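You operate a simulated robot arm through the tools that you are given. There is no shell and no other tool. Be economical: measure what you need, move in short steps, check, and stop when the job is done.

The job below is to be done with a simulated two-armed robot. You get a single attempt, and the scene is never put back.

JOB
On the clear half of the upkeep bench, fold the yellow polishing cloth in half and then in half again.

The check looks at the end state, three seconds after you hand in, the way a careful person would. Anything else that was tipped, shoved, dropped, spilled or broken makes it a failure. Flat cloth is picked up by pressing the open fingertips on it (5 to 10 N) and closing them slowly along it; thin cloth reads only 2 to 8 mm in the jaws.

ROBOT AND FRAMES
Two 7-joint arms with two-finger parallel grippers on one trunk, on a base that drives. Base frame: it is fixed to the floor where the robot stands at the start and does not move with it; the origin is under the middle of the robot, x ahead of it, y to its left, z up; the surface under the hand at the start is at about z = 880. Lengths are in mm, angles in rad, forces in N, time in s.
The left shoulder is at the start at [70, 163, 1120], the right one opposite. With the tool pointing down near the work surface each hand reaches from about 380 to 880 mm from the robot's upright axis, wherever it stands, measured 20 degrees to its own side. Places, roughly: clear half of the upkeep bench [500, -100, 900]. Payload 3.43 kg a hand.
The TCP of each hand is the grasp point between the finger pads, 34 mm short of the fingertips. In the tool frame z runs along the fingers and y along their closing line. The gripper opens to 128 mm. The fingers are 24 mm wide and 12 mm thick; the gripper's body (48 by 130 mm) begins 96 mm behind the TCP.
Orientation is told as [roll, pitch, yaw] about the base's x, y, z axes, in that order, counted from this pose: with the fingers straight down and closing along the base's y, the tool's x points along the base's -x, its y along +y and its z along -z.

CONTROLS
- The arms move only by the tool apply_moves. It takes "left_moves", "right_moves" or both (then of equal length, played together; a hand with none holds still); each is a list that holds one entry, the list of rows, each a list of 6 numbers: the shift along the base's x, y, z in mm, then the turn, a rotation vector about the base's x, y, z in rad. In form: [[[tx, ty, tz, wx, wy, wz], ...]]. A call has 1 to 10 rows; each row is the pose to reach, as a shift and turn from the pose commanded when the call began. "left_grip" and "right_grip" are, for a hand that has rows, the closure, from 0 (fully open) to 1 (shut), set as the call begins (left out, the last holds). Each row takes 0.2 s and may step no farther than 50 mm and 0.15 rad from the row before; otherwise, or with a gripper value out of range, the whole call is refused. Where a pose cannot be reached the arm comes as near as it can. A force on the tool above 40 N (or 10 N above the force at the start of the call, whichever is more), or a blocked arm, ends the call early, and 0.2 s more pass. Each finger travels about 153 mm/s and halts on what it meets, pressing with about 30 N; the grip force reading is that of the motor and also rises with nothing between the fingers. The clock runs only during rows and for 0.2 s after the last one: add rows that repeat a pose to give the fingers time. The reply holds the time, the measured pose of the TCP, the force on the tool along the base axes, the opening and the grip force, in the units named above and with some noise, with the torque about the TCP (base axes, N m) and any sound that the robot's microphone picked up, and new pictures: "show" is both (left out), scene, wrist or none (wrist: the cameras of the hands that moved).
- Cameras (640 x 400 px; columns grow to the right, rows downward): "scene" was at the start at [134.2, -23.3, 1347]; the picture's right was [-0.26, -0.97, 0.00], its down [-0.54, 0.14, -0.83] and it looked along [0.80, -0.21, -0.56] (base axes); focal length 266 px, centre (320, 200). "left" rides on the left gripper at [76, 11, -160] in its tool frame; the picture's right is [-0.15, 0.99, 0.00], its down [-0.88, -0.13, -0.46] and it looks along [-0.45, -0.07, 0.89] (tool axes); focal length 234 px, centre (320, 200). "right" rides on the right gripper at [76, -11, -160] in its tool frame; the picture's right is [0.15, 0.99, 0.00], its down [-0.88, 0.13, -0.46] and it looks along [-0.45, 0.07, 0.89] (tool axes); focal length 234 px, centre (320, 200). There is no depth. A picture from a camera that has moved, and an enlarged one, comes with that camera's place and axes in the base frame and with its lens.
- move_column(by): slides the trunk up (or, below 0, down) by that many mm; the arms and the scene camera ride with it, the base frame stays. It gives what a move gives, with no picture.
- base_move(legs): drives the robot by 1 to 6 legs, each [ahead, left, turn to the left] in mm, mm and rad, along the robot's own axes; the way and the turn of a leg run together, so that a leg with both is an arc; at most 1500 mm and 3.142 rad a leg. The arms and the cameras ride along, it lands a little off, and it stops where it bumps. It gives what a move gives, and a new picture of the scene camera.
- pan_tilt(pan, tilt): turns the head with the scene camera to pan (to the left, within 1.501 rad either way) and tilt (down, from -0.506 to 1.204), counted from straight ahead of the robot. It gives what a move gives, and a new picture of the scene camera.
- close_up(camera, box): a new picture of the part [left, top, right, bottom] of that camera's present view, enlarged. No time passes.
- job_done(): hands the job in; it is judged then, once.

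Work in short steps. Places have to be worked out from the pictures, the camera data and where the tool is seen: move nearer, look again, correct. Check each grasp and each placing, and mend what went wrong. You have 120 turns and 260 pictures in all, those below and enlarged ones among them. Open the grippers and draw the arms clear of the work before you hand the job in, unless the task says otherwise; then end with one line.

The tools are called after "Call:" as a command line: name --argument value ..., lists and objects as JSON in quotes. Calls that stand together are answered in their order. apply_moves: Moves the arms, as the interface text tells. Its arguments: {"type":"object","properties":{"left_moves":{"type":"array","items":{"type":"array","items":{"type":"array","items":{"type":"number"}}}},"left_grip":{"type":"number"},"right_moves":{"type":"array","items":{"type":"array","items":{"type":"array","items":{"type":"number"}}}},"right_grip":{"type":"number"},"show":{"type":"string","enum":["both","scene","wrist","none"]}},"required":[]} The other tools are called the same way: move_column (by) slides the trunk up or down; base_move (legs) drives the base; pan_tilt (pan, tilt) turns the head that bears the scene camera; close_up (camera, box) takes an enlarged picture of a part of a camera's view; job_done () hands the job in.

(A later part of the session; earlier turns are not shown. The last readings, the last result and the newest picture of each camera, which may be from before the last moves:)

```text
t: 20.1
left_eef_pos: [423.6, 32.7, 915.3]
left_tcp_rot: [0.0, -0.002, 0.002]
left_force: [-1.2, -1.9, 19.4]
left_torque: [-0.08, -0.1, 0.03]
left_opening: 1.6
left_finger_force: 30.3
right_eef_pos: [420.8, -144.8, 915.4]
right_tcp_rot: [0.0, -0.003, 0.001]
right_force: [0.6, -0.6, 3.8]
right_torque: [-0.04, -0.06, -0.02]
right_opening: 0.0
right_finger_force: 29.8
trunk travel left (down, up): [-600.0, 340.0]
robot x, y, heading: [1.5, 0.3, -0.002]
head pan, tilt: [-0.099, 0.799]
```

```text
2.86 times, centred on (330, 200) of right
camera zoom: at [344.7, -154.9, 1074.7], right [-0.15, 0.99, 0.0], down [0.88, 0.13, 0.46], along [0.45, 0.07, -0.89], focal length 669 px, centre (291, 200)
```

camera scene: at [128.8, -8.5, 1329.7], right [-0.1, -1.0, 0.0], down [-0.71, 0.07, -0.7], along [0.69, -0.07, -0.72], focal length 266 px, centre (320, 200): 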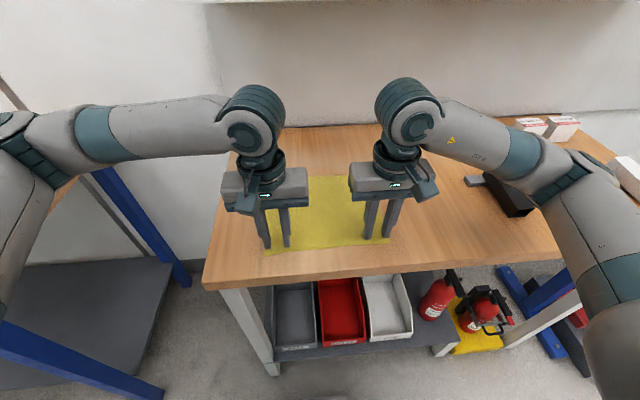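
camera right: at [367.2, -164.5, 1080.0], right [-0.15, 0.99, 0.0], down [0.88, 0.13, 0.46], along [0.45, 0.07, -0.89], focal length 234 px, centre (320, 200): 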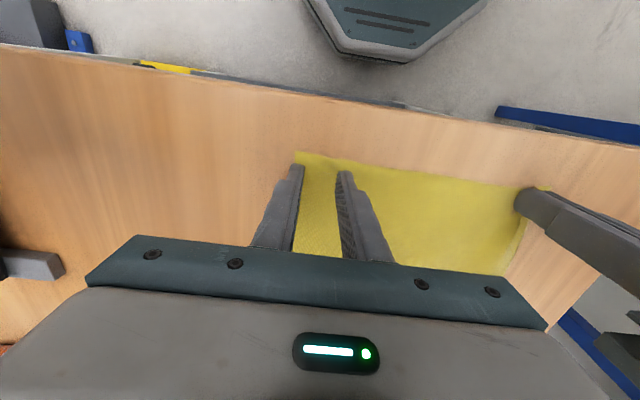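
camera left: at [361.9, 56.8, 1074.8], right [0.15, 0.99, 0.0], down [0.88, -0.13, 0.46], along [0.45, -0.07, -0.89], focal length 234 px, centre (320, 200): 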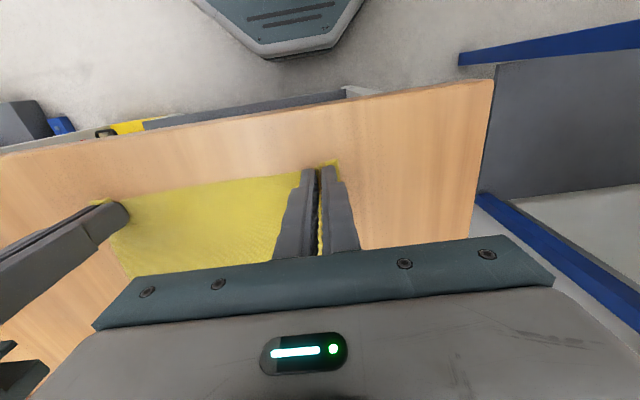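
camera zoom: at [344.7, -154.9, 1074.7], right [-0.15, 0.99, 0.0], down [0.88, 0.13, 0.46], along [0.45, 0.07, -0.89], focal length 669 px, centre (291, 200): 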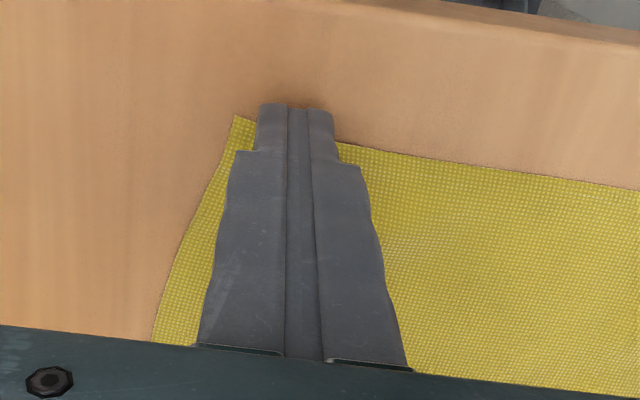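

The left holds at 1.6 mm. The right slipped because I eased it too much, so I'll reopen it and redo it at 10–18 N throughout.

Call:
apply_moves --right_moves '[[[0, 0, 5, 0, 0, 0], [3, 5, 5, 0, 0, 0], [3, 5, 5, 0, 0, 0]]]' --right_grip 0.79 --show "none"

Call:
apply_moves --right_moves '[[[0, 0, -4, 0, 0, 0], [0, 0, -5.8, 0, 0, 0], [0, 0, -5.8, 0, 0, 0]]]' --show "none"

Call:
close_up --camera "right" --box '[240, 130, 420, 270]'

```text
t: 20.9
left_eef_pos: [423.7, 33.0, 915.2]
left_tcp_rot: [0.001, -0.003, 0.001]
left_force: [-0.5, -0.7, 22.1]
left_torque: [-0.03, -0.18, -0.02]
left_opening: 1.7
left_finger_force: 29.7
right_eef_pos: [423.9, -138.7, 921.2]
right_tcp_rot: [-0.001, -0.002, -0.001]
right_force: [0.8, 0.7, 0.3]
right_torque: [0.01, -0.02, 0.02]
right_opening: 26.9
right_finger_force: 0.1
trunk travel left (down, up): [-600.0, 340.0]
robot x, y, heading: [2.4, -1.1, 0.0]
head pan, tilt: [-0.099, 0.799]
```

```text
t: 21.7
left_eef_pos: [423.9, 33.5, 915.8]
left_tcp_rot: [0.0, -0.001, -0.001]
left_force: [1.0, -0.8, 20.4]
left_torque: [-0.09, -0.17, -0.01]
left_opening: 1.9
left_finger_force: 30.5
right_eef_pos: [424.4, -139.1, 914.5]
right_tcp_rot: [0.001, 0.0, 0.0]
right_force: [-0.1, 0.0, 5.4]
right_torque: [-0.04, 0.02, -0.02]
right_opening: 26.8
right_finger_force: 0.1
trunk travel left (down, up): [-600.0, 340.0]
robot x, y, heading: [-2.5, 0.6, -0.002]
head pan, tilt: [-0.099, 0.799]
```

```text
2.86 times, centred on (330, 200) of right
camera zoom: at [347.6, -149.6, 1074.0], right [-0.15, 0.99, 0.0], down [0.88, 0.13, 0.46], along [0.45, 0.07, -0.89], focal length 669 px, centre (291, 200)
```

zoom: 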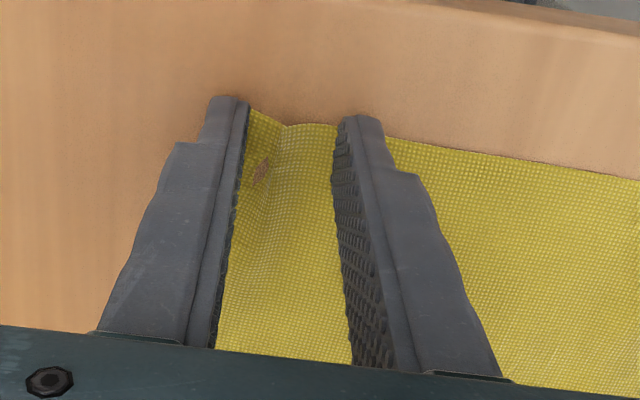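

The right outer finger sits on the very edge. I'll lift it, shift 10 mm further in and press again, and ease the left by 0.8 mm.

Call:
apply_moves --left_moves '[[[0, 0, 0.8, 0, 0, 0], [0, 0, 0.8, 0, 0, 0], [0, 0, 0.8, 0, 0, 0], [0, 0, 0.8, 0, 0, 0]]]' --right_moves '[[[0, 0, 6, 0, 0, 0], [0, 10, 6, 0, 0, 0], [0, 10, 2, 0, 0, 0], [0, 10, -0.3, 0, 0, 0]]]' --show "none"

Call:
close_up --camera "right" --box '[240, 130, 420, 270]'

```text
t: 22.7
left_eef_pos: [422.8, 32.5, 914.8]
left_tcp_rot: [0.0, 0.0, -0.001]
left_force: [-0.3, -1.7, 4.9]
left_torque: [-0.05, -0.04, -0.05]
left_opening: 1.7
left_finger_force: 30.4
right_eef_pos: [423.6, -128.6, 916.4]
right_tcp_rot: [0.0, 0.0, 0.001]
right_force: [-2.1, -1.8, 12.1]
right_torque: [-0.16, 0.05, -0.02]
right_opening: 26.9
right_finger_force: 0.1
trunk travel left (down, up): [-600.0, 340.0]
robot x, y, heading: [-0.1, -0.2, -0.001]
head pan, tilt: [-0.099, 0.799]
```

```text
2.86 times, centred on (330, 200) of right
camera zoom: at [348.1, -139.6, 1073.8], right [-0.15, 0.99, 0.0], down [0.88, 0.13, 0.46], along [0.45, 0.07, -0.89], focal length 669 px, centre (291, 200)
```

zoom: 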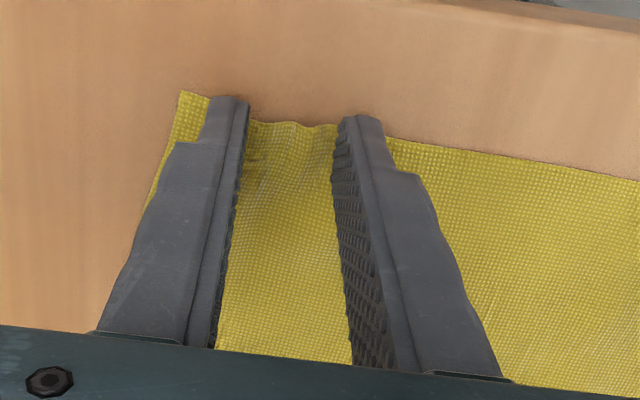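

Good placement at 12 N. I'll close it in steps and watch the force.

Call:
apply_moves --right_moves '[[[0, 0, 0, 0, 0, 0], [0, 0, 0, 0, 0, 0]]]' --right_grip 0.83 --show "none"

Call:
apply_moves --right_moves '[[[0, 0, 0, 0, 0, 0], [0, 0, 0, 0, 0, 0]]]' --right_grip 0.87 --show "none"

Call:
apply_moves --right_moves '[[[0, 0, 0, 0, 0, 0], [0, 0, 0, 0, 0, 0]]]' --right_grip 0.9 --show "none"

Call:
close_up --camera "right" --box '[240, 130, 420, 270]'

```text
t: 23.3
left_eef_pos: [424.1, 33.2, 915.7]
left_tcp_rot: [-0.002, -0.001, 0.0]
left_force: [-0.3, -0.5, 0.8]
left_torque: [-0.02, 0.02, -0.02]
left_opening: 1.7
left_finger_force: 30.3
right_eef_pos: [425.5, -127.9, 914.3]
right_tcp_rot: [-0.001, 0.0, -0.002]
right_force: [1.1, 0.3, 21.5]
right_torque: [-0.1, -0.08, -0.04]
right_opening: 20.5
right_finger_force: 0.0
trunk travel left (down, up): [-600.0, 340.0]
robot x, y, heading: [0.7, 2.4, 0.003]
head pan, tilt: [-0.099, 0.799]
```

```text
t: 23.9
left_eef_pos: [424.2, 32.8, 915.3]
left_tcp_rot: [0.0, -0.003, 0.001]
left_force: [0.4, -1.1, -0.1]
left_torque: [-0.09, 0.01, -0.01]
left_opening: 1.6
left_finger_force: 29.6
right_eef_pos: [425.0, -129.3, 914.0]
right_tcp_rot: [0.0, -0.002, -0.002]
right_force: [2.0, 2.1, 26.6]
right_torque: [0.03, -0.12, 0.0]
right_opening: 14.7
right_finger_force: 0.0
trunk travel left (down, up): [-600.0, 340.0]
robot x, y, heading: [0.9, 0.4, -0.001]
head pan, tilt: [-0.099, 0.799]
```

```text
t: 24.5
left_eef_pos: [424.5, 31.9, 915.7]
left_tcp_rot: [-0.002, -0.002, 0.001]
left_force: [-0.5, -2.9, -1.1]
left_torque: [-0.11, 0.02, -0.06]
left_opening: 1.7
left_finger_force: 29.7
right_eef_pos: [425.5, -128.5, 915.3]
right_tcp_rot: [-0.002, -0.003, -0.001]
right_force: [1.7, 6.2, 28.7]
right_torque: [0.12, -0.14, 0.04]
right_opening: 11.6
right_finger_force: 0.0
trunk travel left (down, up): [-600.0, 340.0]
robot x, y, heading: [4.4, -0.2, 0.004]
head pan, tilt: [-0.099, 0.799]
```

```text
2.86 times, centred on (330, 200) of right
camera zoom: at [347.9, -138.7, 1073.8], right [-0.15, 0.99, 0.0], down [0.88, 0.13, 0.46], along [0.45, 0.07, -0.89], focal length 669 px, centre (291, 200)
```

zoom: 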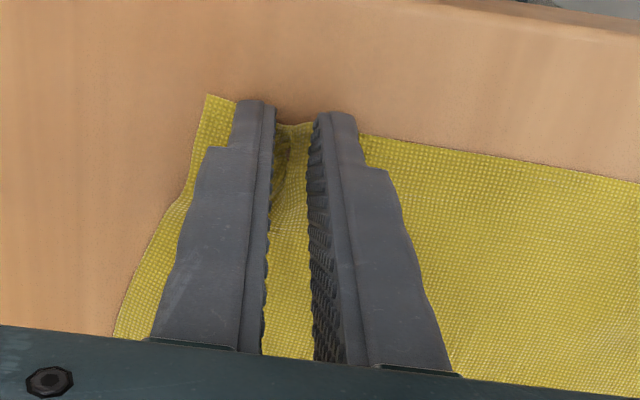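

A strong ridge has formed. I'll ease the right by 0.4 mm, let the left follow 3 mm inward to avoid tension, and close fully.

Call:
apply_moves --left_moves '[[[0, -3, 0.3, 0, 0, 0], [0, -3, 0.3, 0, 0, 0]]]' --right_moves '[[[0, 0, 0.4, 0, 0, 0], [0, 0, 0.4, 0, 0, 0]]]' --right_grip 0.93 --show "none"

Call:
apply_moves --left_moves '[[[0, -2, 0, 0, 0, 0], [0, -2, 0, 0, 0, 0]]]' --right_moves '[[[0, 0, 0, 0, 0, 0], [0, 0, 0, 0, 0, 0]]]' --right_grip 0.96 --show "none"

Call:
apply_moves --left_moves '[[[0, -2, 0, 0, 0, 0], [0, -2, 0, 0, 0, 0]]]' --right_moves '[[[0, 0, 0, 0, 0, 0], [0, 0, 0, 0, 0, 0]]]' --right_grip 1.0 --show "wrist"

```text
t: 25.1
left_eef_pos: [423.7, 30.1, 916.3]
left_tcp_rot: [0.001, -0.003, 0.0]
left_force: [0.0, -1.7, 0.4]
left_torque: [-0.05, -0.02, -0.01]
left_opening: 1.6
left_finger_force: 29.7
right_eef_pos: [423.4, -127.4, 915.6]
right_tcp_rot: [-0.001, 0.0, -0.001]
right_force: [1.3, 4.5, 24.2]
right_torque: [0.17, -0.09, 0.0]
right_opening: 8.5
right_finger_force: 0.0
trunk travel left (down, up): [-600.0, 340.0]
robot x, y, heading: [2.2, -3.4, 0.001]
head pan, tilt: [-0.099, 0.799]
```

```text
t: 25.7
left_eef_pos: [423.2, 28.6, 916.1]
left_tcp_rot: [0.0, 0.0, -0.001]
left_force: [-1.0, -1.4, 0.1]
left_torque: [-0.03, -0.02, -0.03]
left_opening: 1.6
left_finger_force: 29.8
right_eef_pos: [424.6, -127.1, 916.5]
right_tcp_rot: [0.002, -0.001, -0.001]
right_force: [-0.2, 3.6, 21.2]
right_torque: [0.08, -0.03, 0.02]
right_opening: 5.2
right_finger_force: 0.1
trunk travel left (down, up): [-600.0, 340.0]
robot x, y, heading: [-0.4, 2.7, -0.005]
head pan, tilt: [-0.099, 0.799]
```

```text
t: 26.3
left_eef_pos: [424.5, 25.2, 916.8]
left_tcp_rot: [-0.001, -0.002, -0.002]
left_force: [0.1, -0.2, 0.4]
left_torque: [-0.04, 0.01, 0.0]
left_opening: 1.6
left_finger_force: 30.0
right_eef_pos: [423.9, -129.1, 914.3]
right_tcp_rot: [0.0, -0.001, 0.0]
right_force: [-1.4, 0.6, 20.5]
right_torque: [0.07, -0.02, 0.01]
right_opening: 2.2
right_finger_force: 29.9
trunk travel left (down, up): [-600.0, 340.0]
robot x, y, heading: [0.7, -4.4, 0.002]
head pan, tilt: [-0.099, 0.799]
camera right: at [348.0, -139.1, 1073.9], right [-0.15, 0.99, 0.0], down [0.88, 0.13, 0.46], along [0.45, 0.07, -0.89], focal length 234 px, centre (320, 200)
camera left: at [348.8, 37.2, 1075.9], right [0.15, 0.99, 0.0], down [0.88, -0.13, 0.46], along [0.45, -0.07, -0.89], focal length 234 px, centre (320, 200)
```

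right: 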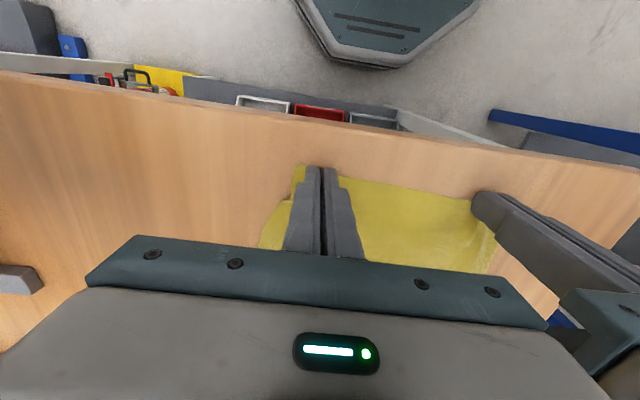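
left: 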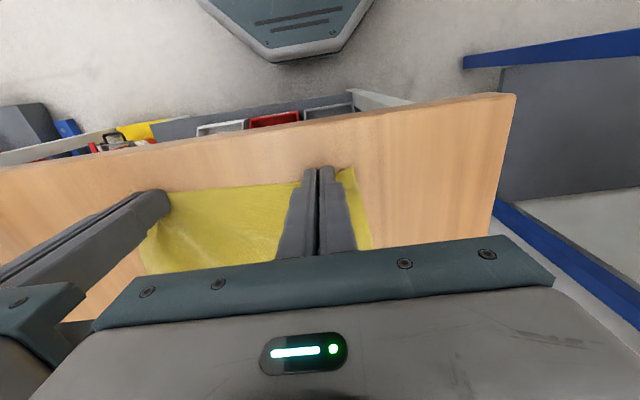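

Both hands hold the edge (1.6 and 2.2 mm). I'll lift along the first part of an arc, spread the hands slightly, and look.

Call:
apply_moves --left_moves '[[[2, 2, 12, 0, 0, 0], [8, 4, 30, 0, 0, 0], [18, 6, 50, 0, 0, 0], [30, 6, 68, 0, 0, 0], [45, 6, 84, 0, 0.05, 0], [45, 6, 84, 0, 0.05, 0]]]' --right_moves '[[[2, -2, 12, 0, 0, 0], [8, -4, 30, 0, 0, 0], [18, -6, 50, 0, 0, 0], [30, -6, 68, 0, 0, 0], [45, -6, 84, 0, 0.05, 0], [45, -6, 84, 0, 0.05, 0]]]'

```text
t: 27.7
left_eef_pos: [471.3, 29.0, 1000.9]
left_tcp_rot: [-0.003, 0.051, 0.001]
left_force: [-0.8, -22.7, -0.7]
left_torque: [-0.79, 0.0, -0.19]
left_opening: 1.9
left_finger_force: 30.0
right_eef_pos: [470.3, -134.2, 997.6]
right_tcp_rot: [0.002, 0.051, 0.001]
right_force: [0.1, 23.0, -0.2]
right_torque: [0.8, -0.04, 0.05]
right_opening: 2.1
right_finger_force: 30.3
trunk travel left (down, up): [-600.0, 340.0]
robot x, y, heading: [-2.9, -3.5, -0.003]
head pan, tilt: [-0.099, 0.799]
camera scene: at [128.3, -8.6, 1329.8], right [-0.1, -1.0, 0.0], down [-0.71, 0.07, -0.7], along [0.69, -0.07, -0.72], focal length 266 px, centre (320, 200)
camera right: at [402.6, -145.2, 1160.6], right [-0.15, 0.99, 0.01], down [0.9, 0.13, 0.41], along [0.41, 0.07, -0.91], focal length 234 px, centre (320, 200)
camera left: at [402.5, 41.3, 1163.2], right [0.15, 0.99, -0.01], down [0.9, -0.13, 0.41], along [0.41, -0.07, -0.91], focal length 234 px, centre (320, 200)
```

scene: 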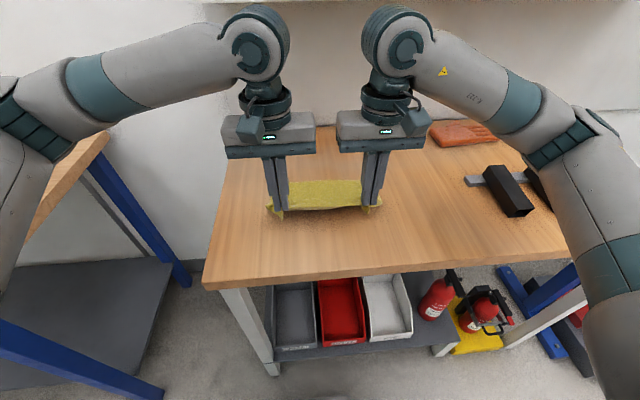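
right: 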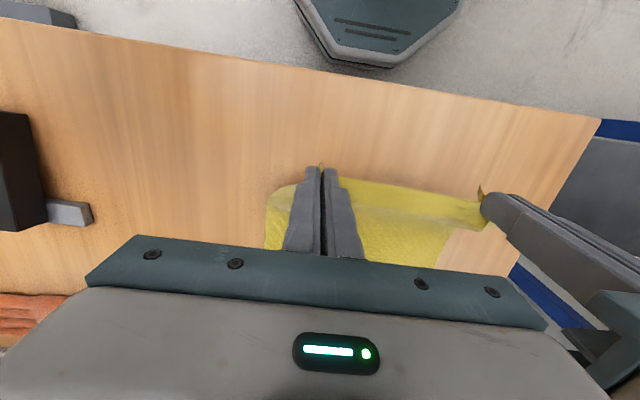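
left: 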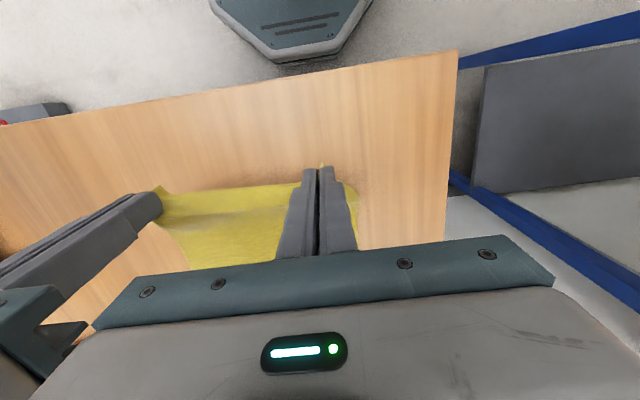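

The cloth hangs evenly between both hands, but it's stretched at 23 N. I'll relax 3 mm per hand and continue over the top of the arc, tilting the fingers back toward the robot.

Call:
apply_moves --left_moves '[[[15, -3, 14, 0, 0.05, 0], [35, -3, 26, 0, 0.1, 0], [65, -3, 30, 0, 0.2, 0], [95, -3, 24, 0, 0.3, 0], [120, -3, 10, 0, 0.38, 0], [140, -3, -8, 0, 0.45, 0], [140, -3, -8, 0, 0.45, 0]]]' --right_moves '[[[15, 3, 14, 0, 0.05, 0], [35, 3, 26, 0, 0.1, 0], [65, 3, 30, 0, 0.2, 0], [95, 3, 24, 0, 0.3, 0], [120, 3, 10, 0, 0.38, 0], [140, 3, -8, 0, 0.45, 0], [140, 3, -8, 0, 0.45, 0]]]'

```text
t: 29.5
left_eef_pos: [571.8, 19.3, 1003.2]
left_tcp_rot: [0.003, 0.48, -0.016]
left_force: [1.2, -1.2, -1.9]
left_torque: [0.11, 0.22, -0.07]
left_opening: 1.5
left_finger_force: 30.2
right_eef_pos: [570.5, -129.9, 1014.1]
right_tcp_rot: [0.005, 0.452, 0.029]
right_force: [-0.6, 0.6, -0.4]
right_torque: [-0.03, -0.06, -0.01]
right_opening: 1.9
right_finger_force: 29.9
trunk travel left (down, up): [-600.0, 340.0]
robot x, y, heading: [-14.4, 1.1, -0.007]
head pan, tilt: [-0.099, 0.799]
stopped in row 7 (left hand): the arm was blocked; the commanded pose is now the measured one
camera scene: at [79.6, -11.6, 1332.6], right [-0.11, -0.99, 0.0], down [-0.69, 0.08, -0.72], along [0.71, -0.08, -0.7], focal length 266 px, centre (320, 200)
camera right: at [571.6, -141.9, 1191.2], right [-0.16, 0.99, 0.07], down [0.99, 0.16, 0.03], along [0.02, 0.07, -1.0], focal length 234 px, centre (320, 200)
camera left: at [579.7, 30.3, 1179.9], right [0.15, 0.99, -0.06], down [0.99, -0.15, 0.0], along [-0.01, -0.06, -1.0], focal length 234 px, centre (320, 200)
```

scene: 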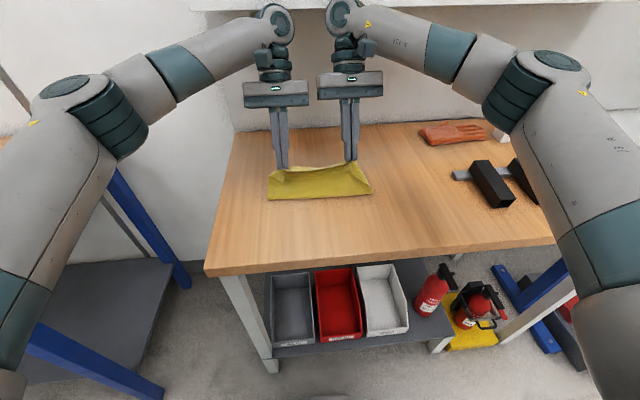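
right: 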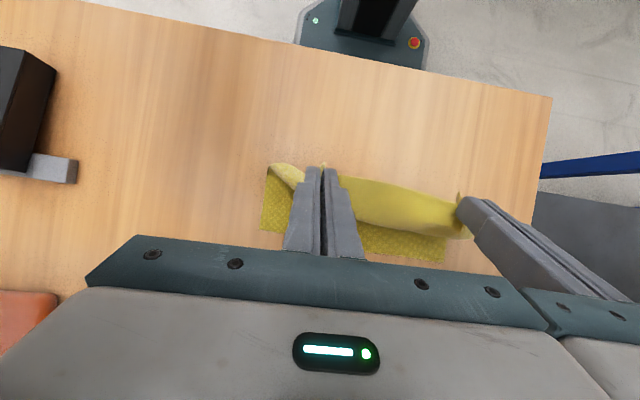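
left: 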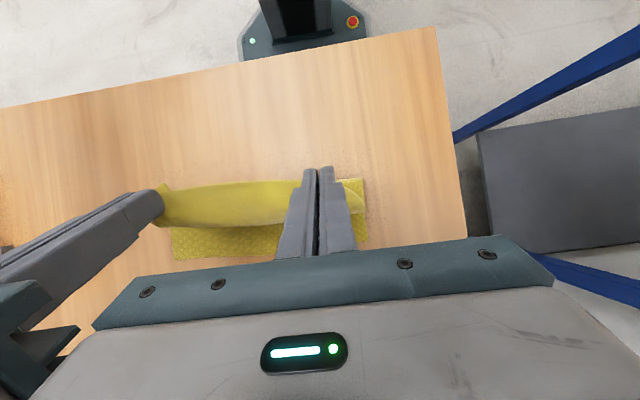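

The wrists probably met the wall behind: the base shifted back about 14 mm and the left arm stopped. I'll undo most of the tilt and pull back a little so the wrists come off the wall.

Call:
apply_moves --left_moves '[[[-8, 0, 0, 0, -0.1, 0], [-14, 0, 3, 0, -0.2, 0], [-18, 0, 6, 0, -0.32, 0], [-18, 0, 6, 0, -0.42, 0], [-18, 0, 6, 0, -0.42, 0]]]' --right_moves '[[[-8, 0, 0, 0, -0.1, 0], [-14, 0, -3, 0, -0.2, 0], [-17, 0, -5, 0, -0.3, 0], [-17, 0, -5, 0, -0.4, 0], [-17, 0, -5, 0, -0.4, 0]]]' --show "scene"

Call:
pan_tilt --pan -0.1 --tilt 0.6

```text
t: 30.7
left_eef_pos: [584.7, 23.8, 997.7]
left_tcp_rot: [0.006, 0.079, -0.011]
left_force: [-1.0, -3.8, 0.1]
left_torque: [-0.08, 0.02, -0.03]
left_opening: 1.5
left_finger_force: 30.2
right_eef_pos: [586.7, -131.9, 987.0]
right_tcp_rot: [-0.003, 0.096, 0.01]
right_force: [-0.3, 4.5, 0.3]
right_torque: [0.12, 0.0, 0.0]
right_opening: 2.3
right_finger_force: 30.0
trunk travel left (down, up): [-600.0, 340.0]
robot x, y, heading: [-7.4, 0.3, -0.007]
head pan, tilt: [-0.099, 0.799]
camera scene: at [120.8, -10.4, 1329.9], right [-0.1, -0.99, 0.0], down [-0.71, 0.07, -0.7], along [0.69, -0.07, -0.72], focal length 266 px, centre (320, 200)
```

scene: 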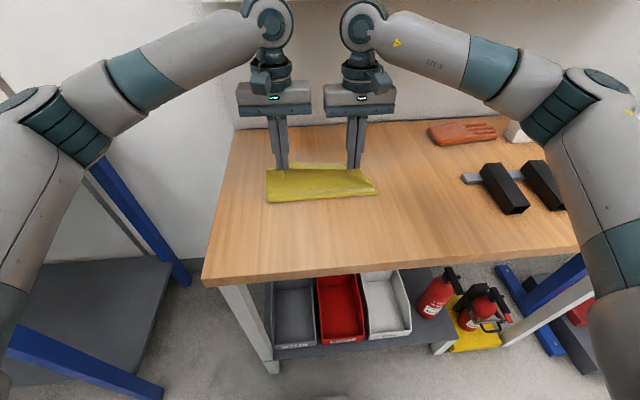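

```text
t: 31.5
left_eef_pos: [586.5, 24.0, 995.5]
left_tcp_rot: [0.005, 0.082, -0.011]
left_force: [-0.4, -4.3, 0.0]
left_torque: [-0.15, 0.01, -0.03]
left_opening: 1.5
left_finger_force: 29.4
right_eef_pos: [587.8, -130.5, 985.5]
right_tcp_rot: [-0.003, 0.097, 0.011]
right_force: [0.5, 3.2, 0.5]
right_torque: [0.14, -0.01, -0.03]
right_opening: 2.0
right_finger_force: 30.1
trunk travel left (down, up): [-600.0, 340.0]
robot x, y, heading: [-5.7, -3.7, -0.003]
head pan, tilt: [-0.099, 0.6]
camera scene: at [129.8, -10.9, 1346.5], right [-0.1, -0.99, 0.0], down [-0.56, 0.06, -0.82], along [0.82, -0.08, -0.57], focal length 266 px, centre (320, 200)
```

scene: 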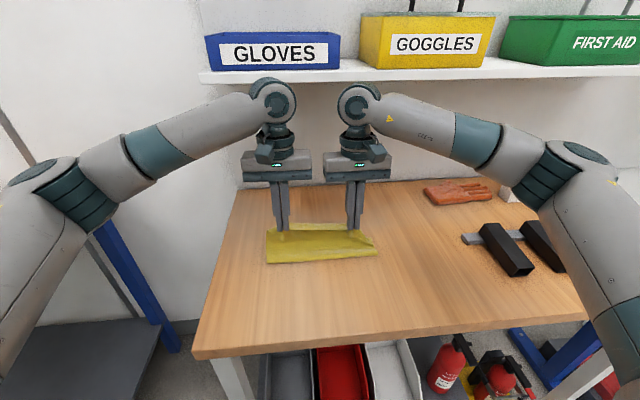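

The shelf and its boxes are untouched. With the fingers near vertical I'll lower while moving forward, laying the held edge just short of the far edge (x about 635).

Call:
apply_moves --left_moves '[[[8, 2, -18, 0, 0, 0], [16, 3, -38, 0, 0, 0], [24, 4, -56, 0, 0, 0], [30, 4, -68, 0, 0, 0], [32, 4, -72, 0, 0, 0], [32, 4, -72, 0, 0, 0]]]' --right_moves '[[[8, -2, -16, 0, 0, 0], [16, -3, -32, 0, 0, 0], [24, -4, -48, 0, 0, 0], [29, -4, -58, 0, 0, 0], [31, -4, -62, 0, 0, 0], [31, -4, -62, 0, 0, 0]]]'

```text
t: 32.9
left_eef_pos: [616.5, 28.3, 923.5]
left_tcp_rot: [0.002, 0.08, -0.012]
left_force: [-0.8, -20.1, -0.1]
left_torque: [-0.67, 0.04, -0.14]
left_opening: 1.7
left_finger_force: 30.2
right_eef_pos: [617.6, -135.5, 925.4]
right_tcp_rot: [-0.001, 0.098, 0.013]
right_force: [0.5, 19.4, -1.0]
right_torque: [0.68, -0.06, 0.01]
right_opening: 2.3
right_finger_force: 30.0
trunk travel left (down, up): [-600.0, 340.0]
robot x, y, heading: [-5.8, -1.3, -0.001]
head pan, tilt: [-0.099, 0.6]
camera scene: at [129.7, -10.9, 1346.6], right [-0.1, -0.99, 0.0], down [-0.56, 0.06, -0.82], along [0.82, -0.08, -0.57], focal length 266 px, centre (320, 200)
camera right: at [558.0, -146.4, 1090.0], right [-0.16, 0.99, 0.01], down [0.92, 0.14, 0.37], along [0.36, 0.07, -0.93], focal length 234 px, centre (320, 200)
camera left: at [555.9, 38.7, 1089.5], right [0.16, 0.99, -0.01], down [0.91, -0.14, 0.38], along [0.38, -0.07, -0.92], focal length 234 px, centre (320, 200)
```

scene: 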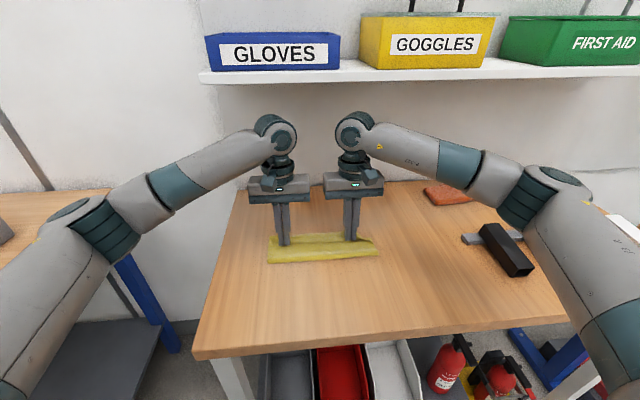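
right: 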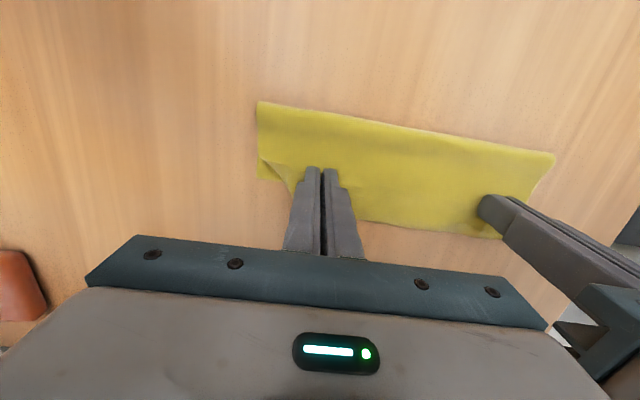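
left: 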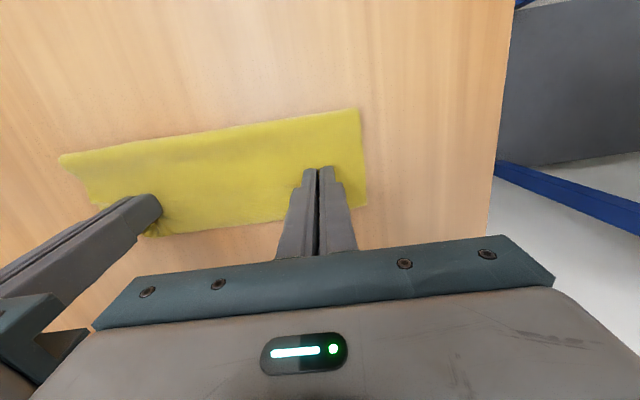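

The fold has formed neatly. The far edge of the bottom layer is at x about 655 and the crease at about 563, with some slack in the top layer. I'll move the held edge 22 mm further so it lines up, then lower it onto the table.

Call:
apply_moves --left_moves '[[[6, -1, 0, 0, 0, 0], [14, -2, 0, 0, 0, 0], [22, -2, 0, 0, 0, 0], [22, -2, -4, 0, 0, 0], [22, -2, -6, 0, 0, 0], [22, -2, -6, 0, 0, 0]]]' --right_moves '[[[6, 1, 0, 0, 0, 0], [14, 2, 0, 0, 0, 0], [21, 2, 0, 0, 0, 0], [21, 2, -4, 0, 0, 0], [21, 2, -8, 0, 0, 0], [21, 2, -8, 0, 0, 0]]]'

```text
t: 34.3
left_eef_pos: [640.2, 26.7, 917.8]
left_tcp_rot: [0.006, 0.082, -0.01]
left_force: [0.0, -12.4, 0.2]
left_torque: [-0.44, 0.03, -0.09]
left_opening: 1.8
left_finger_force: 30.4
right_eef_pos: [639.3, -133.6, 916.4]
right_tcp_rot: [-0.004, 0.096, 0.01]
right_force: [1.3, 12.2, 6.4]
right_torque: [0.45, -0.09, -0.01]
right_opening: 1.9
right_finger_force: 30.6
trunk travel left (down, up): [-600.0, 340.0]
robot x, y, heading: [-5.7, -0.1, -0.005]
head pan, tilt: [-0.099, 0.6]
camera scene: at [129.2, -10.9, 1346.7], right [-0.1, -0.99, 0.0], down [-0.56, 0.06, -0.83], along [0.82, -0.08, -0.56], focal length 266 px, centre (320, 200)
camera right: at [578.8, -144.6, 1083.0], right [-0.16, 0.99, 0.01], down [0.92, 0.14, 0.37], along [0.36, 0.07, -0.93], focal length 234 px, centre (320, 200)
camera left: at [577.6, 37.4, 1083.7], right [0.16, 0.99, -0.01], down [0.91, -0.14, 0.38], along [0.38, -0.07, -0.92], focal length 234 px, centre (320, 200)
```

scene: 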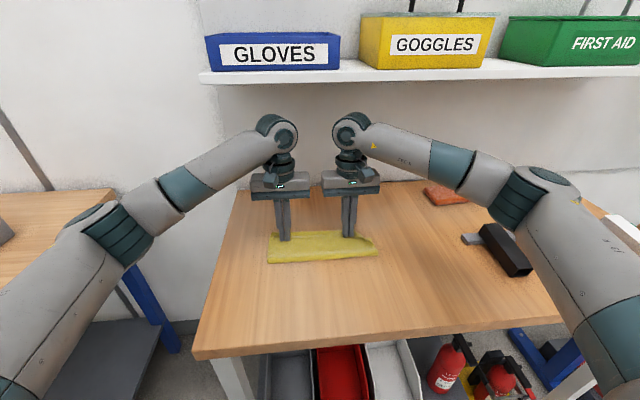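
right: 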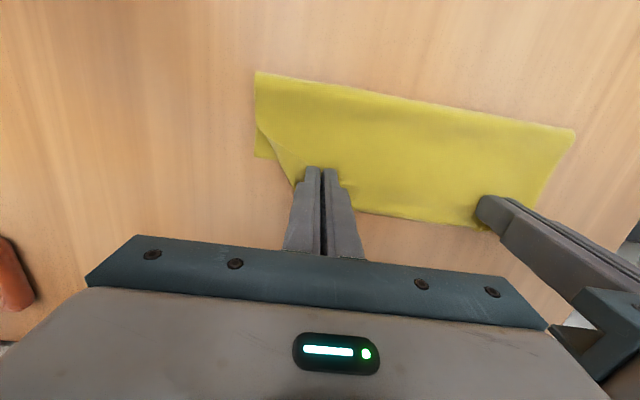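
left: 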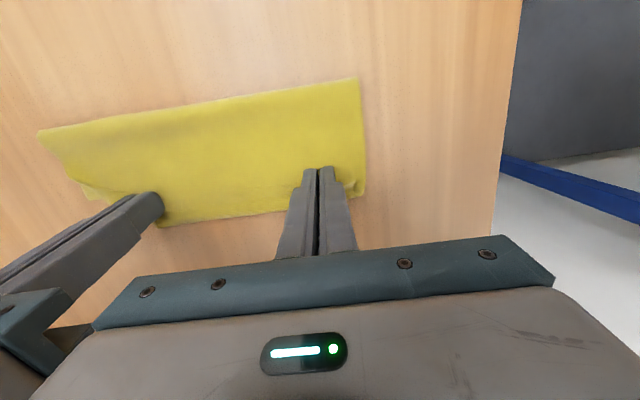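

The held edge is at the far edge. I'll ease the tension, open the fingers a little and lift straight up, then look from above.

Call:
apply_moves --left_moves '[[[0, -2, -2, 0, 0, 0], [0, -2, -2, 0, 0, 0]]]' --right_moves '[[[0, 2, 0, 0, 0, 0], [0, 2, 0, 0, 0, 0]]]' --show "none"

Call:
apply_moves --left_moves '[[[0, 0, 0, 0, 0, 0], [0, 0, 0, 0, 0, 0], [0, 0, 10, 0, 0, 0], [0, 0, 40, 0, -0.08, 0], [0, 30, 80, 0, -0.08, 0], [0, 70, 100, 0, -0.08, 0], [0, 110, 110, 0, -0.08, 0]]]' --right_moves '[[[0, 0, 0, 0, 0, 0], [0, 0, 0, 0, 0, 0], [0, 0, 10, 0, 0, 0], [0, 0, 40, 0, -0.09, 0], [0, -30, 80, 0, -0.09, 0], [-20, -70, 100, 0, -0.09, 0], [-50, -90, 110, 0, -0.09, 0]]]' --left_grip 0.86 --right_grip 0.86

Call:
close_up --camera "scene" --box '[230, 190, 410, 300]'

```text
t: 34.9
left_eef_pos: [639.7, 24.0, 915.4]
left_tcp_rot: [0.007, 0.081, -0.01]
left_force: [-0.2, -5.3, 0.9]
left_torque: [-0.22, 0.04, -0.02]
left_opening: 1.5
left_finger_force: 29.9
right_eef_pos: [638.4, -133.0, 917.1]
right_tcp_rot: [-0.002, 0.096, 0.011]
right_force: [1.2, 3.7, 7.4]
right_torque: [0.12, -0.08, 0.01]
right_opening: 1.9
right_finger_force: 30.4
trunk travel left (down, up): [-600.0, 340.0]
robot x, y, heading: [-7.9, -0.4, -0.001]
head pan, tilt: [-0.099, 0.6]
```

```text
t: 36.5
left_eef_pos: [640.1, 135.0, 1027.4]
left_tcp_rot: [0.005, 0.0, -0.014]
left_force: [-0.2, -0.7, 0.3]
left_torque: [0.02, -0.02, -0.01]
left_opening: 17.6
left_finger_force: 0.1
right_eef_pos: [588.3, -220.9, 1029.1]
right_tcp_rot: [-0.006, 0.004, 0.012]
right_force: [0.0, 0.5, 0.9]
right_torque: [-0.03, -0.01, -0.01]
right_opening: 18.1
right_finger_force: 0.0
trunk travel left (down, up): [-600.0, 340.0]
robot x, y, heading: [-7.4, -1.5, 0.001]
head pan, tilt: [-0.099, 0.6]
camera scene: at [128.1, -9.8, 1346.8], right [-0.1, -0.99, 0.0], down [-0.56, 0.06, -0.83], along [0.82, -0.08, -0.56], focal length 266 px, centre (320, 200)
camera right: at [512.9, -231.8, 1187.4], right [-0.16, 0.99, 0.0], down [0.88, 0.14, 0.45], along [0.45, 0.07, -0.89], focal length 234 px, centre (320, 200)
camera left: at [564.1, 146.0, 1187.0], right [0.16, 0.99, 0.01], down [0.88, -0.14, 0.46], along [0.45, -0.07, -0.89], focal length 234 px, centre (320, 200)
```

scene: 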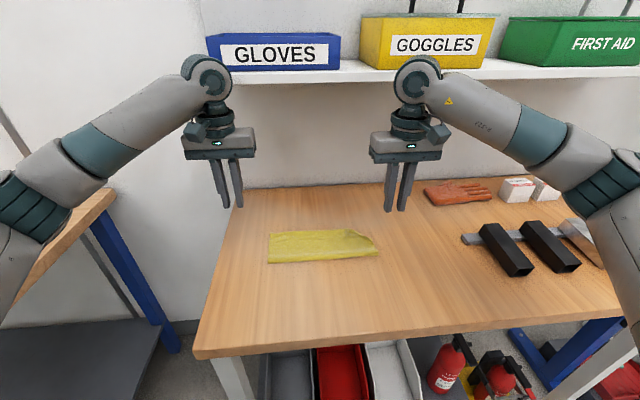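
right: 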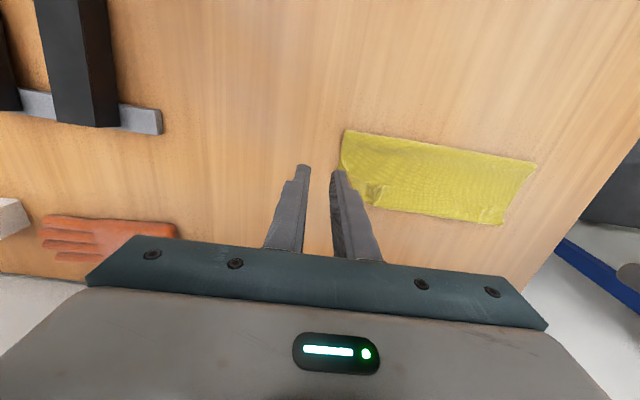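
left: 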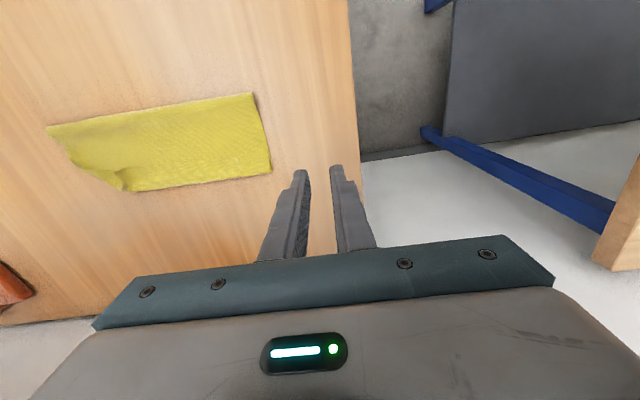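

```text
3.56 times, centred on (320, 245) of scene
camera zoom: at [128.1, -9.8, 1346.8], right [-0.1, -0.99, 0.0], down [-0.56, 0.06, -0.83], along [0.82, -0.08, -0.56], focal length 945 px, centre (320, 40)
```

zoom: 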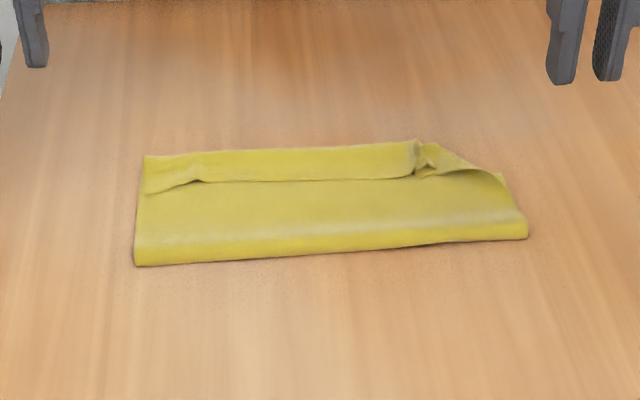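

The first fold is largely down. I need a closer look at the strip along the far edge and at the right corner.

Call:
close_up --camera "left" --box '[30, 70, 290, 220]'

Call:
close_up --camera "right" --box '[330, 115, 550, 245]'

```text
2.46 times, centred on (160, 145) of left
camera zoom: at [564.1, 146.0, 1187.0], right [0.16, 0.99, 0.01], down [0.88, -0.14, 0.46], along [0.45, -0.07, -0.89], focal length 576 px, centre (714, 335)
```

zoom: 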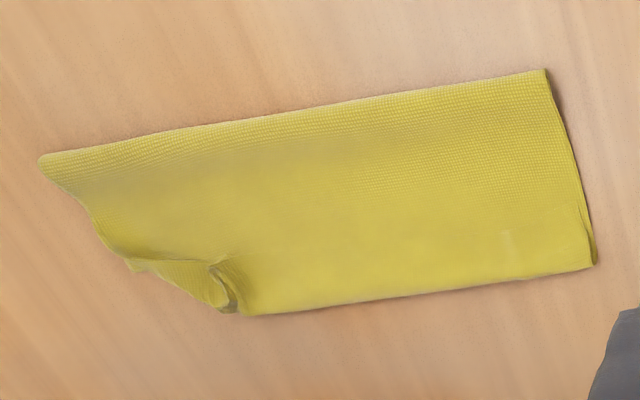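

```text
2.91 times, centred on (440, 180) of right
camera zoom: at [512.9, -231.8, 1187.4], right [-0.16, 0.99, 0.0], down [0.88, 0.14, 0.45], along [0.45, 0.07, -0.89], focal length 681 px, centre (-29, 258)
```

zoom: 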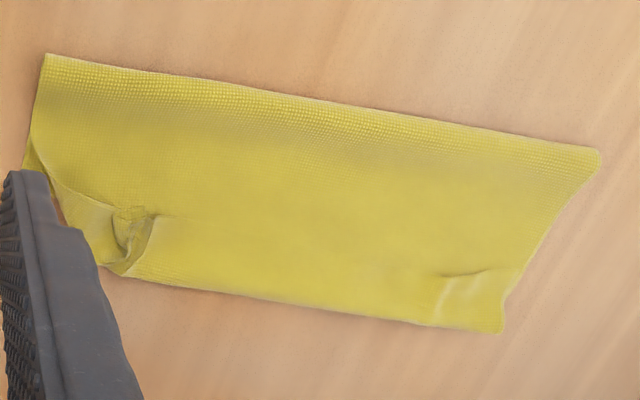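

Call:
close_up --camera "scene" --box '[262, 222, 322, 268]'

Call:
close_up --camera "scene" --box '[322, 222, 384, 268]'

```text
8.70 times, centred on (292, 245) of scene
camera zoom: at [128.1, -9.8, 1346.8], right [-0.1, -0.99, 0.0], down [-0.56, 0.06, -0.83], along [0.82, -0.08, -0.56], focal length 2311 px, centre (564, -191)
```

zoom: 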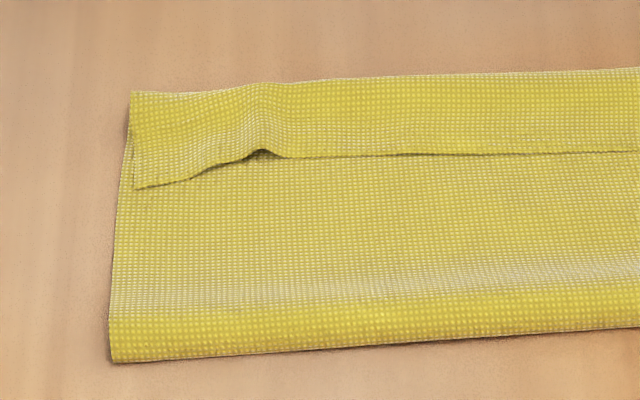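

```text
8.70 times, centred on (353, 245) of scene
camera zoom: at [128.1, -9.8, 1346.8], right [-0.1, -0.99, 0.0], down [-0.56, 0.06, -0.83], along [0.82, -0.08, -0.56], focal length 2311 px, centre (33, -191)
```

zoom: 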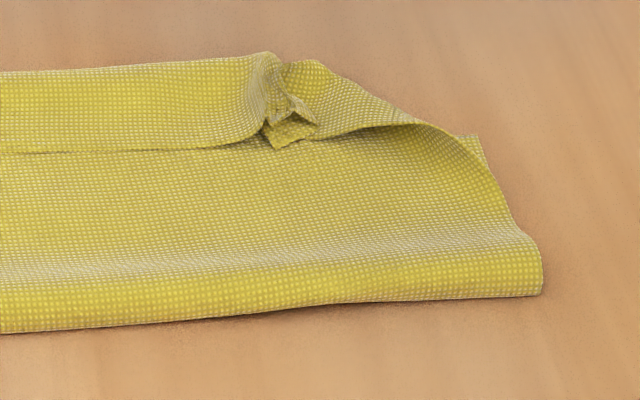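

The held edge landed as a lip about 38 mm wide, folded back toward the robot on top, and the right corner is crumpled. I'll bring the right wrist camera nearer for a better view before mending this.

Call:
apply_moves --right_moves '[[[-10, -30, -10, 0, 0, 0], [-20, -60, -25, 0, 0, 0], [-28, -80, -40, 0, 0, 0], [-28, -80, -40, 0, 0, 0]]]' --show "none"

Call:
close_up --camera "right" --box '[360, 110, 600, 260]'

```text
t: 37.5
left_eef_pos: [640.9, 134.6, 1026.6]
left_tcp_rot: [0.005, 0.001, -0.01]
left_force: [0.8, 0.4, 0.2]
left_torque: [0.0, -0.01, -0.01]
left_opening: 18.0
left_finger_force: 0.2
right_eef_pos: [560.7, -302.0, 986.9]
right_tcp_rot: [-0.004, 0.005, 0.011]
right_force: [0.0, -1.3, -0.3]
right_torque: [0.02, -0.05, -0.01]
right_opening: 18.0
right_finger_force: 0.1
trunk travel left (down, up): [-600.0, 340.0]
robot x, y, heading: [-4.4, -2.0, -0.001]
head pan, tilt: [-0.099, 0.6]
```

```text
2.67 times, centred on (480, 185) of right
camera zoom: at [485.5, -312.4, 1146.0], right [-0.16, 0.99, 0.0], down [0.88, 0.14, 0.45], along [0.44, 0.07, -0.89], focal length 624 px, centre (-107, 240)
```

zoom: 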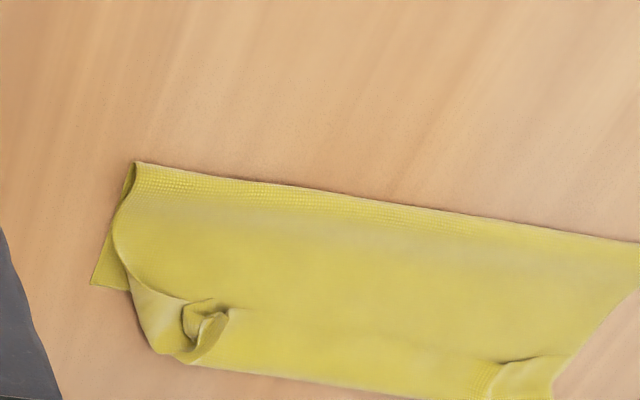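

The bottom layer's far edge is really at x about 628, so the crease at about 560 is off the middle and I should redo this fold. I'll regrip the lip near its ends, unfold it back toward the robot, and refold with a release from mid-air. First I'll move both hands above the lip grasp points.

Call:
apply_moves --left_moves '[[[-6, -30, 0, 0, 0, 0], [-12, -65, -10, 0, 0, 0], [-20, -100, -35, 0, 0, 0], [-22, -109, -70, 0, 0, 0], [-22, -109, -88, 0, 0, 0], [-22, -109, -88, 0, 0, 0]]]' --right_moves '[[[15, 40, 10, 0, 0, 0], [30, 80, 10, 0, 0, 0], [50, 120, 0, 0, 0, 0], [64, 155, -15, 0, 0, 0], [66, 162, -40, 0, 0, 0], [66, 162, -45, 0, 0, 0]]]' --left_grip 0.79 --right_grip 0.7 --show "wrist"

Call:
close_up --camera "scene" --box '[250, 190, 400, 280]'

```text
t: 38.9
left_eef_pos: [617.9, 24.4, 938.7]
left_tcp_rot: [0.006, -0.001, -0.011]
left_force: [-0.3, -0.3, 0.0]
left_torque: [0.01, -0.01, 0.04]
left_opening: 26.9
left_finger_force: 0.0
right_eef_pos: [627.9, -140.0, 941.4]
right_tcp_rot: [-0.006, 0.008, 0.009]
right_force: [0.1, -0.4, 1.2]
right_torque: [0.01, 0.0, 0.04]
right_opening: 38.2
right_finger_force: 0.1
trunk travel left (down, up): [-600.0, 340.0]
robot x, y, heading: [-7.3, -0.2, -0.001]
head pan, tilt: [-0.099, 0.6]
camera right: at [552.5, -150.7, 1100.4], right [-0.16, 0.99, 0.0], down [0.88, 0.14, 0.45], along [0.44, 0.07, -0.89], focal length 234 px, centre (320, 200)
camera left: at [543.5, 35.9, 1098.3], right [0.16, 0.99, 0.01], down [0.88, -0.14, 0.45], along [0.45, -0.07, -0.89], focal length 234 px, centre (320, 200)
```

right: 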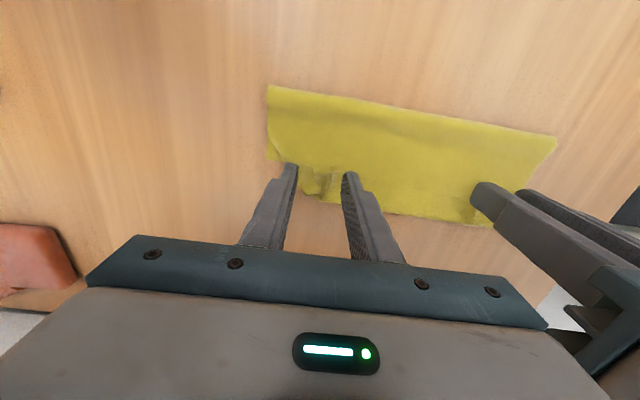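
left: 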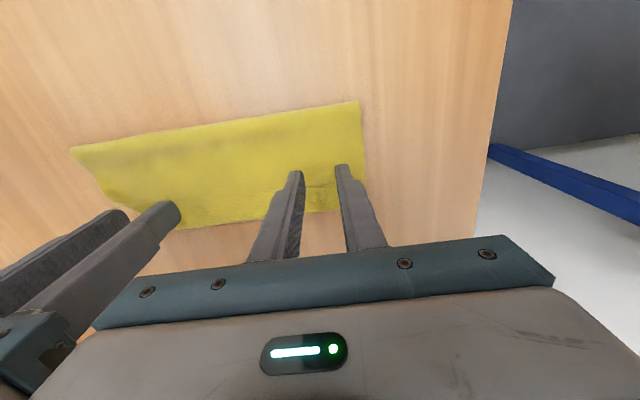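

```text
4.27 times, centred on (325, 235) of scene
camera zoom: at [129.5, -10.6, 1346.6], right [-0.1, -0.99, 0.0], down [-0.56, 0.06, -0.82], along [0.82, -0.08, -0.57], focal length 1134 px, centre (299, 51)
```

zoom: 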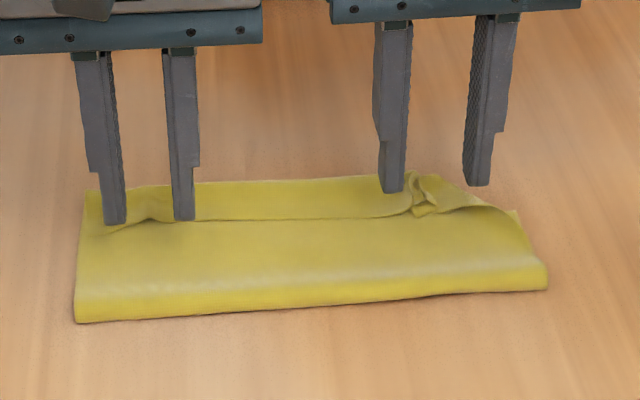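

Both jaws are over the right spots: the left at the lip end, the right around the crumpled corner. I'll lower both until contact.

Call:
apply_moves --left_moves '[[[0, 0, -10, 0, 0, 0], [0, 0, -18, 0, 0, 0], [0, 0, -21.5, 0, 0, 0], [0, 0, -21.5, 0, 0, 0]]]' --right_moves '[[[-1, 5, -10, 0, 0, 0], [-1, 5, -18, 0, 0, 0], [-1, 5, -23, 0, 0, 0], [-1, 5, -23, 0, 0, 0]]]' --show "none"

Call:
close_up --camera "scene" --box '[250, 190, 400, 280]'

```text
t: 39.9
left_eef_pos: [618.8, 25.4, 916.6]
left_tcp_rot: [0.007, 0.003, -0.01]
left_force: [0.6, -0.4, -0.5]
left_torque: [0.02, 0.01, -0.03]
left_opening: 27.1
left_finger_force: 0.2
right_eef_pos: [625.0, -135.1, 918.4]
right_tcp_rot: [-0.003, 0.006, 0.009]
right_force: [0.2, 0.5, -0.2]
right_torque: [0.0, 0.0, 0.0]
right_opening: 38.3
right_finger_force: 0.1
trunk travel left (down, up): [-600.0, 340.0]
robot x, y, heading: [-8.5, -1.4, 0.001]
head pan, tilt: [-0.099, 0.6]
```

```text
4.27 times, centred on (325, 235) of scene
camera zoom: at [129.6, -10.9, 1346.6], right [-0.1, -0.99, 0.0], down [-0.56, 0.06, -0.82], along [0.82, -0.08, -0.57], focal length 1134 px, centre (299, 51)
```

zoom: 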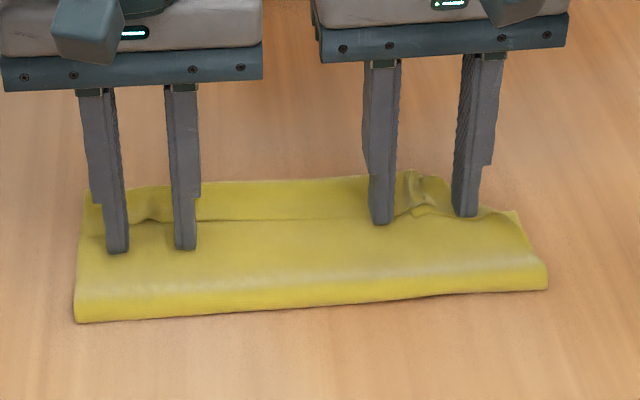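

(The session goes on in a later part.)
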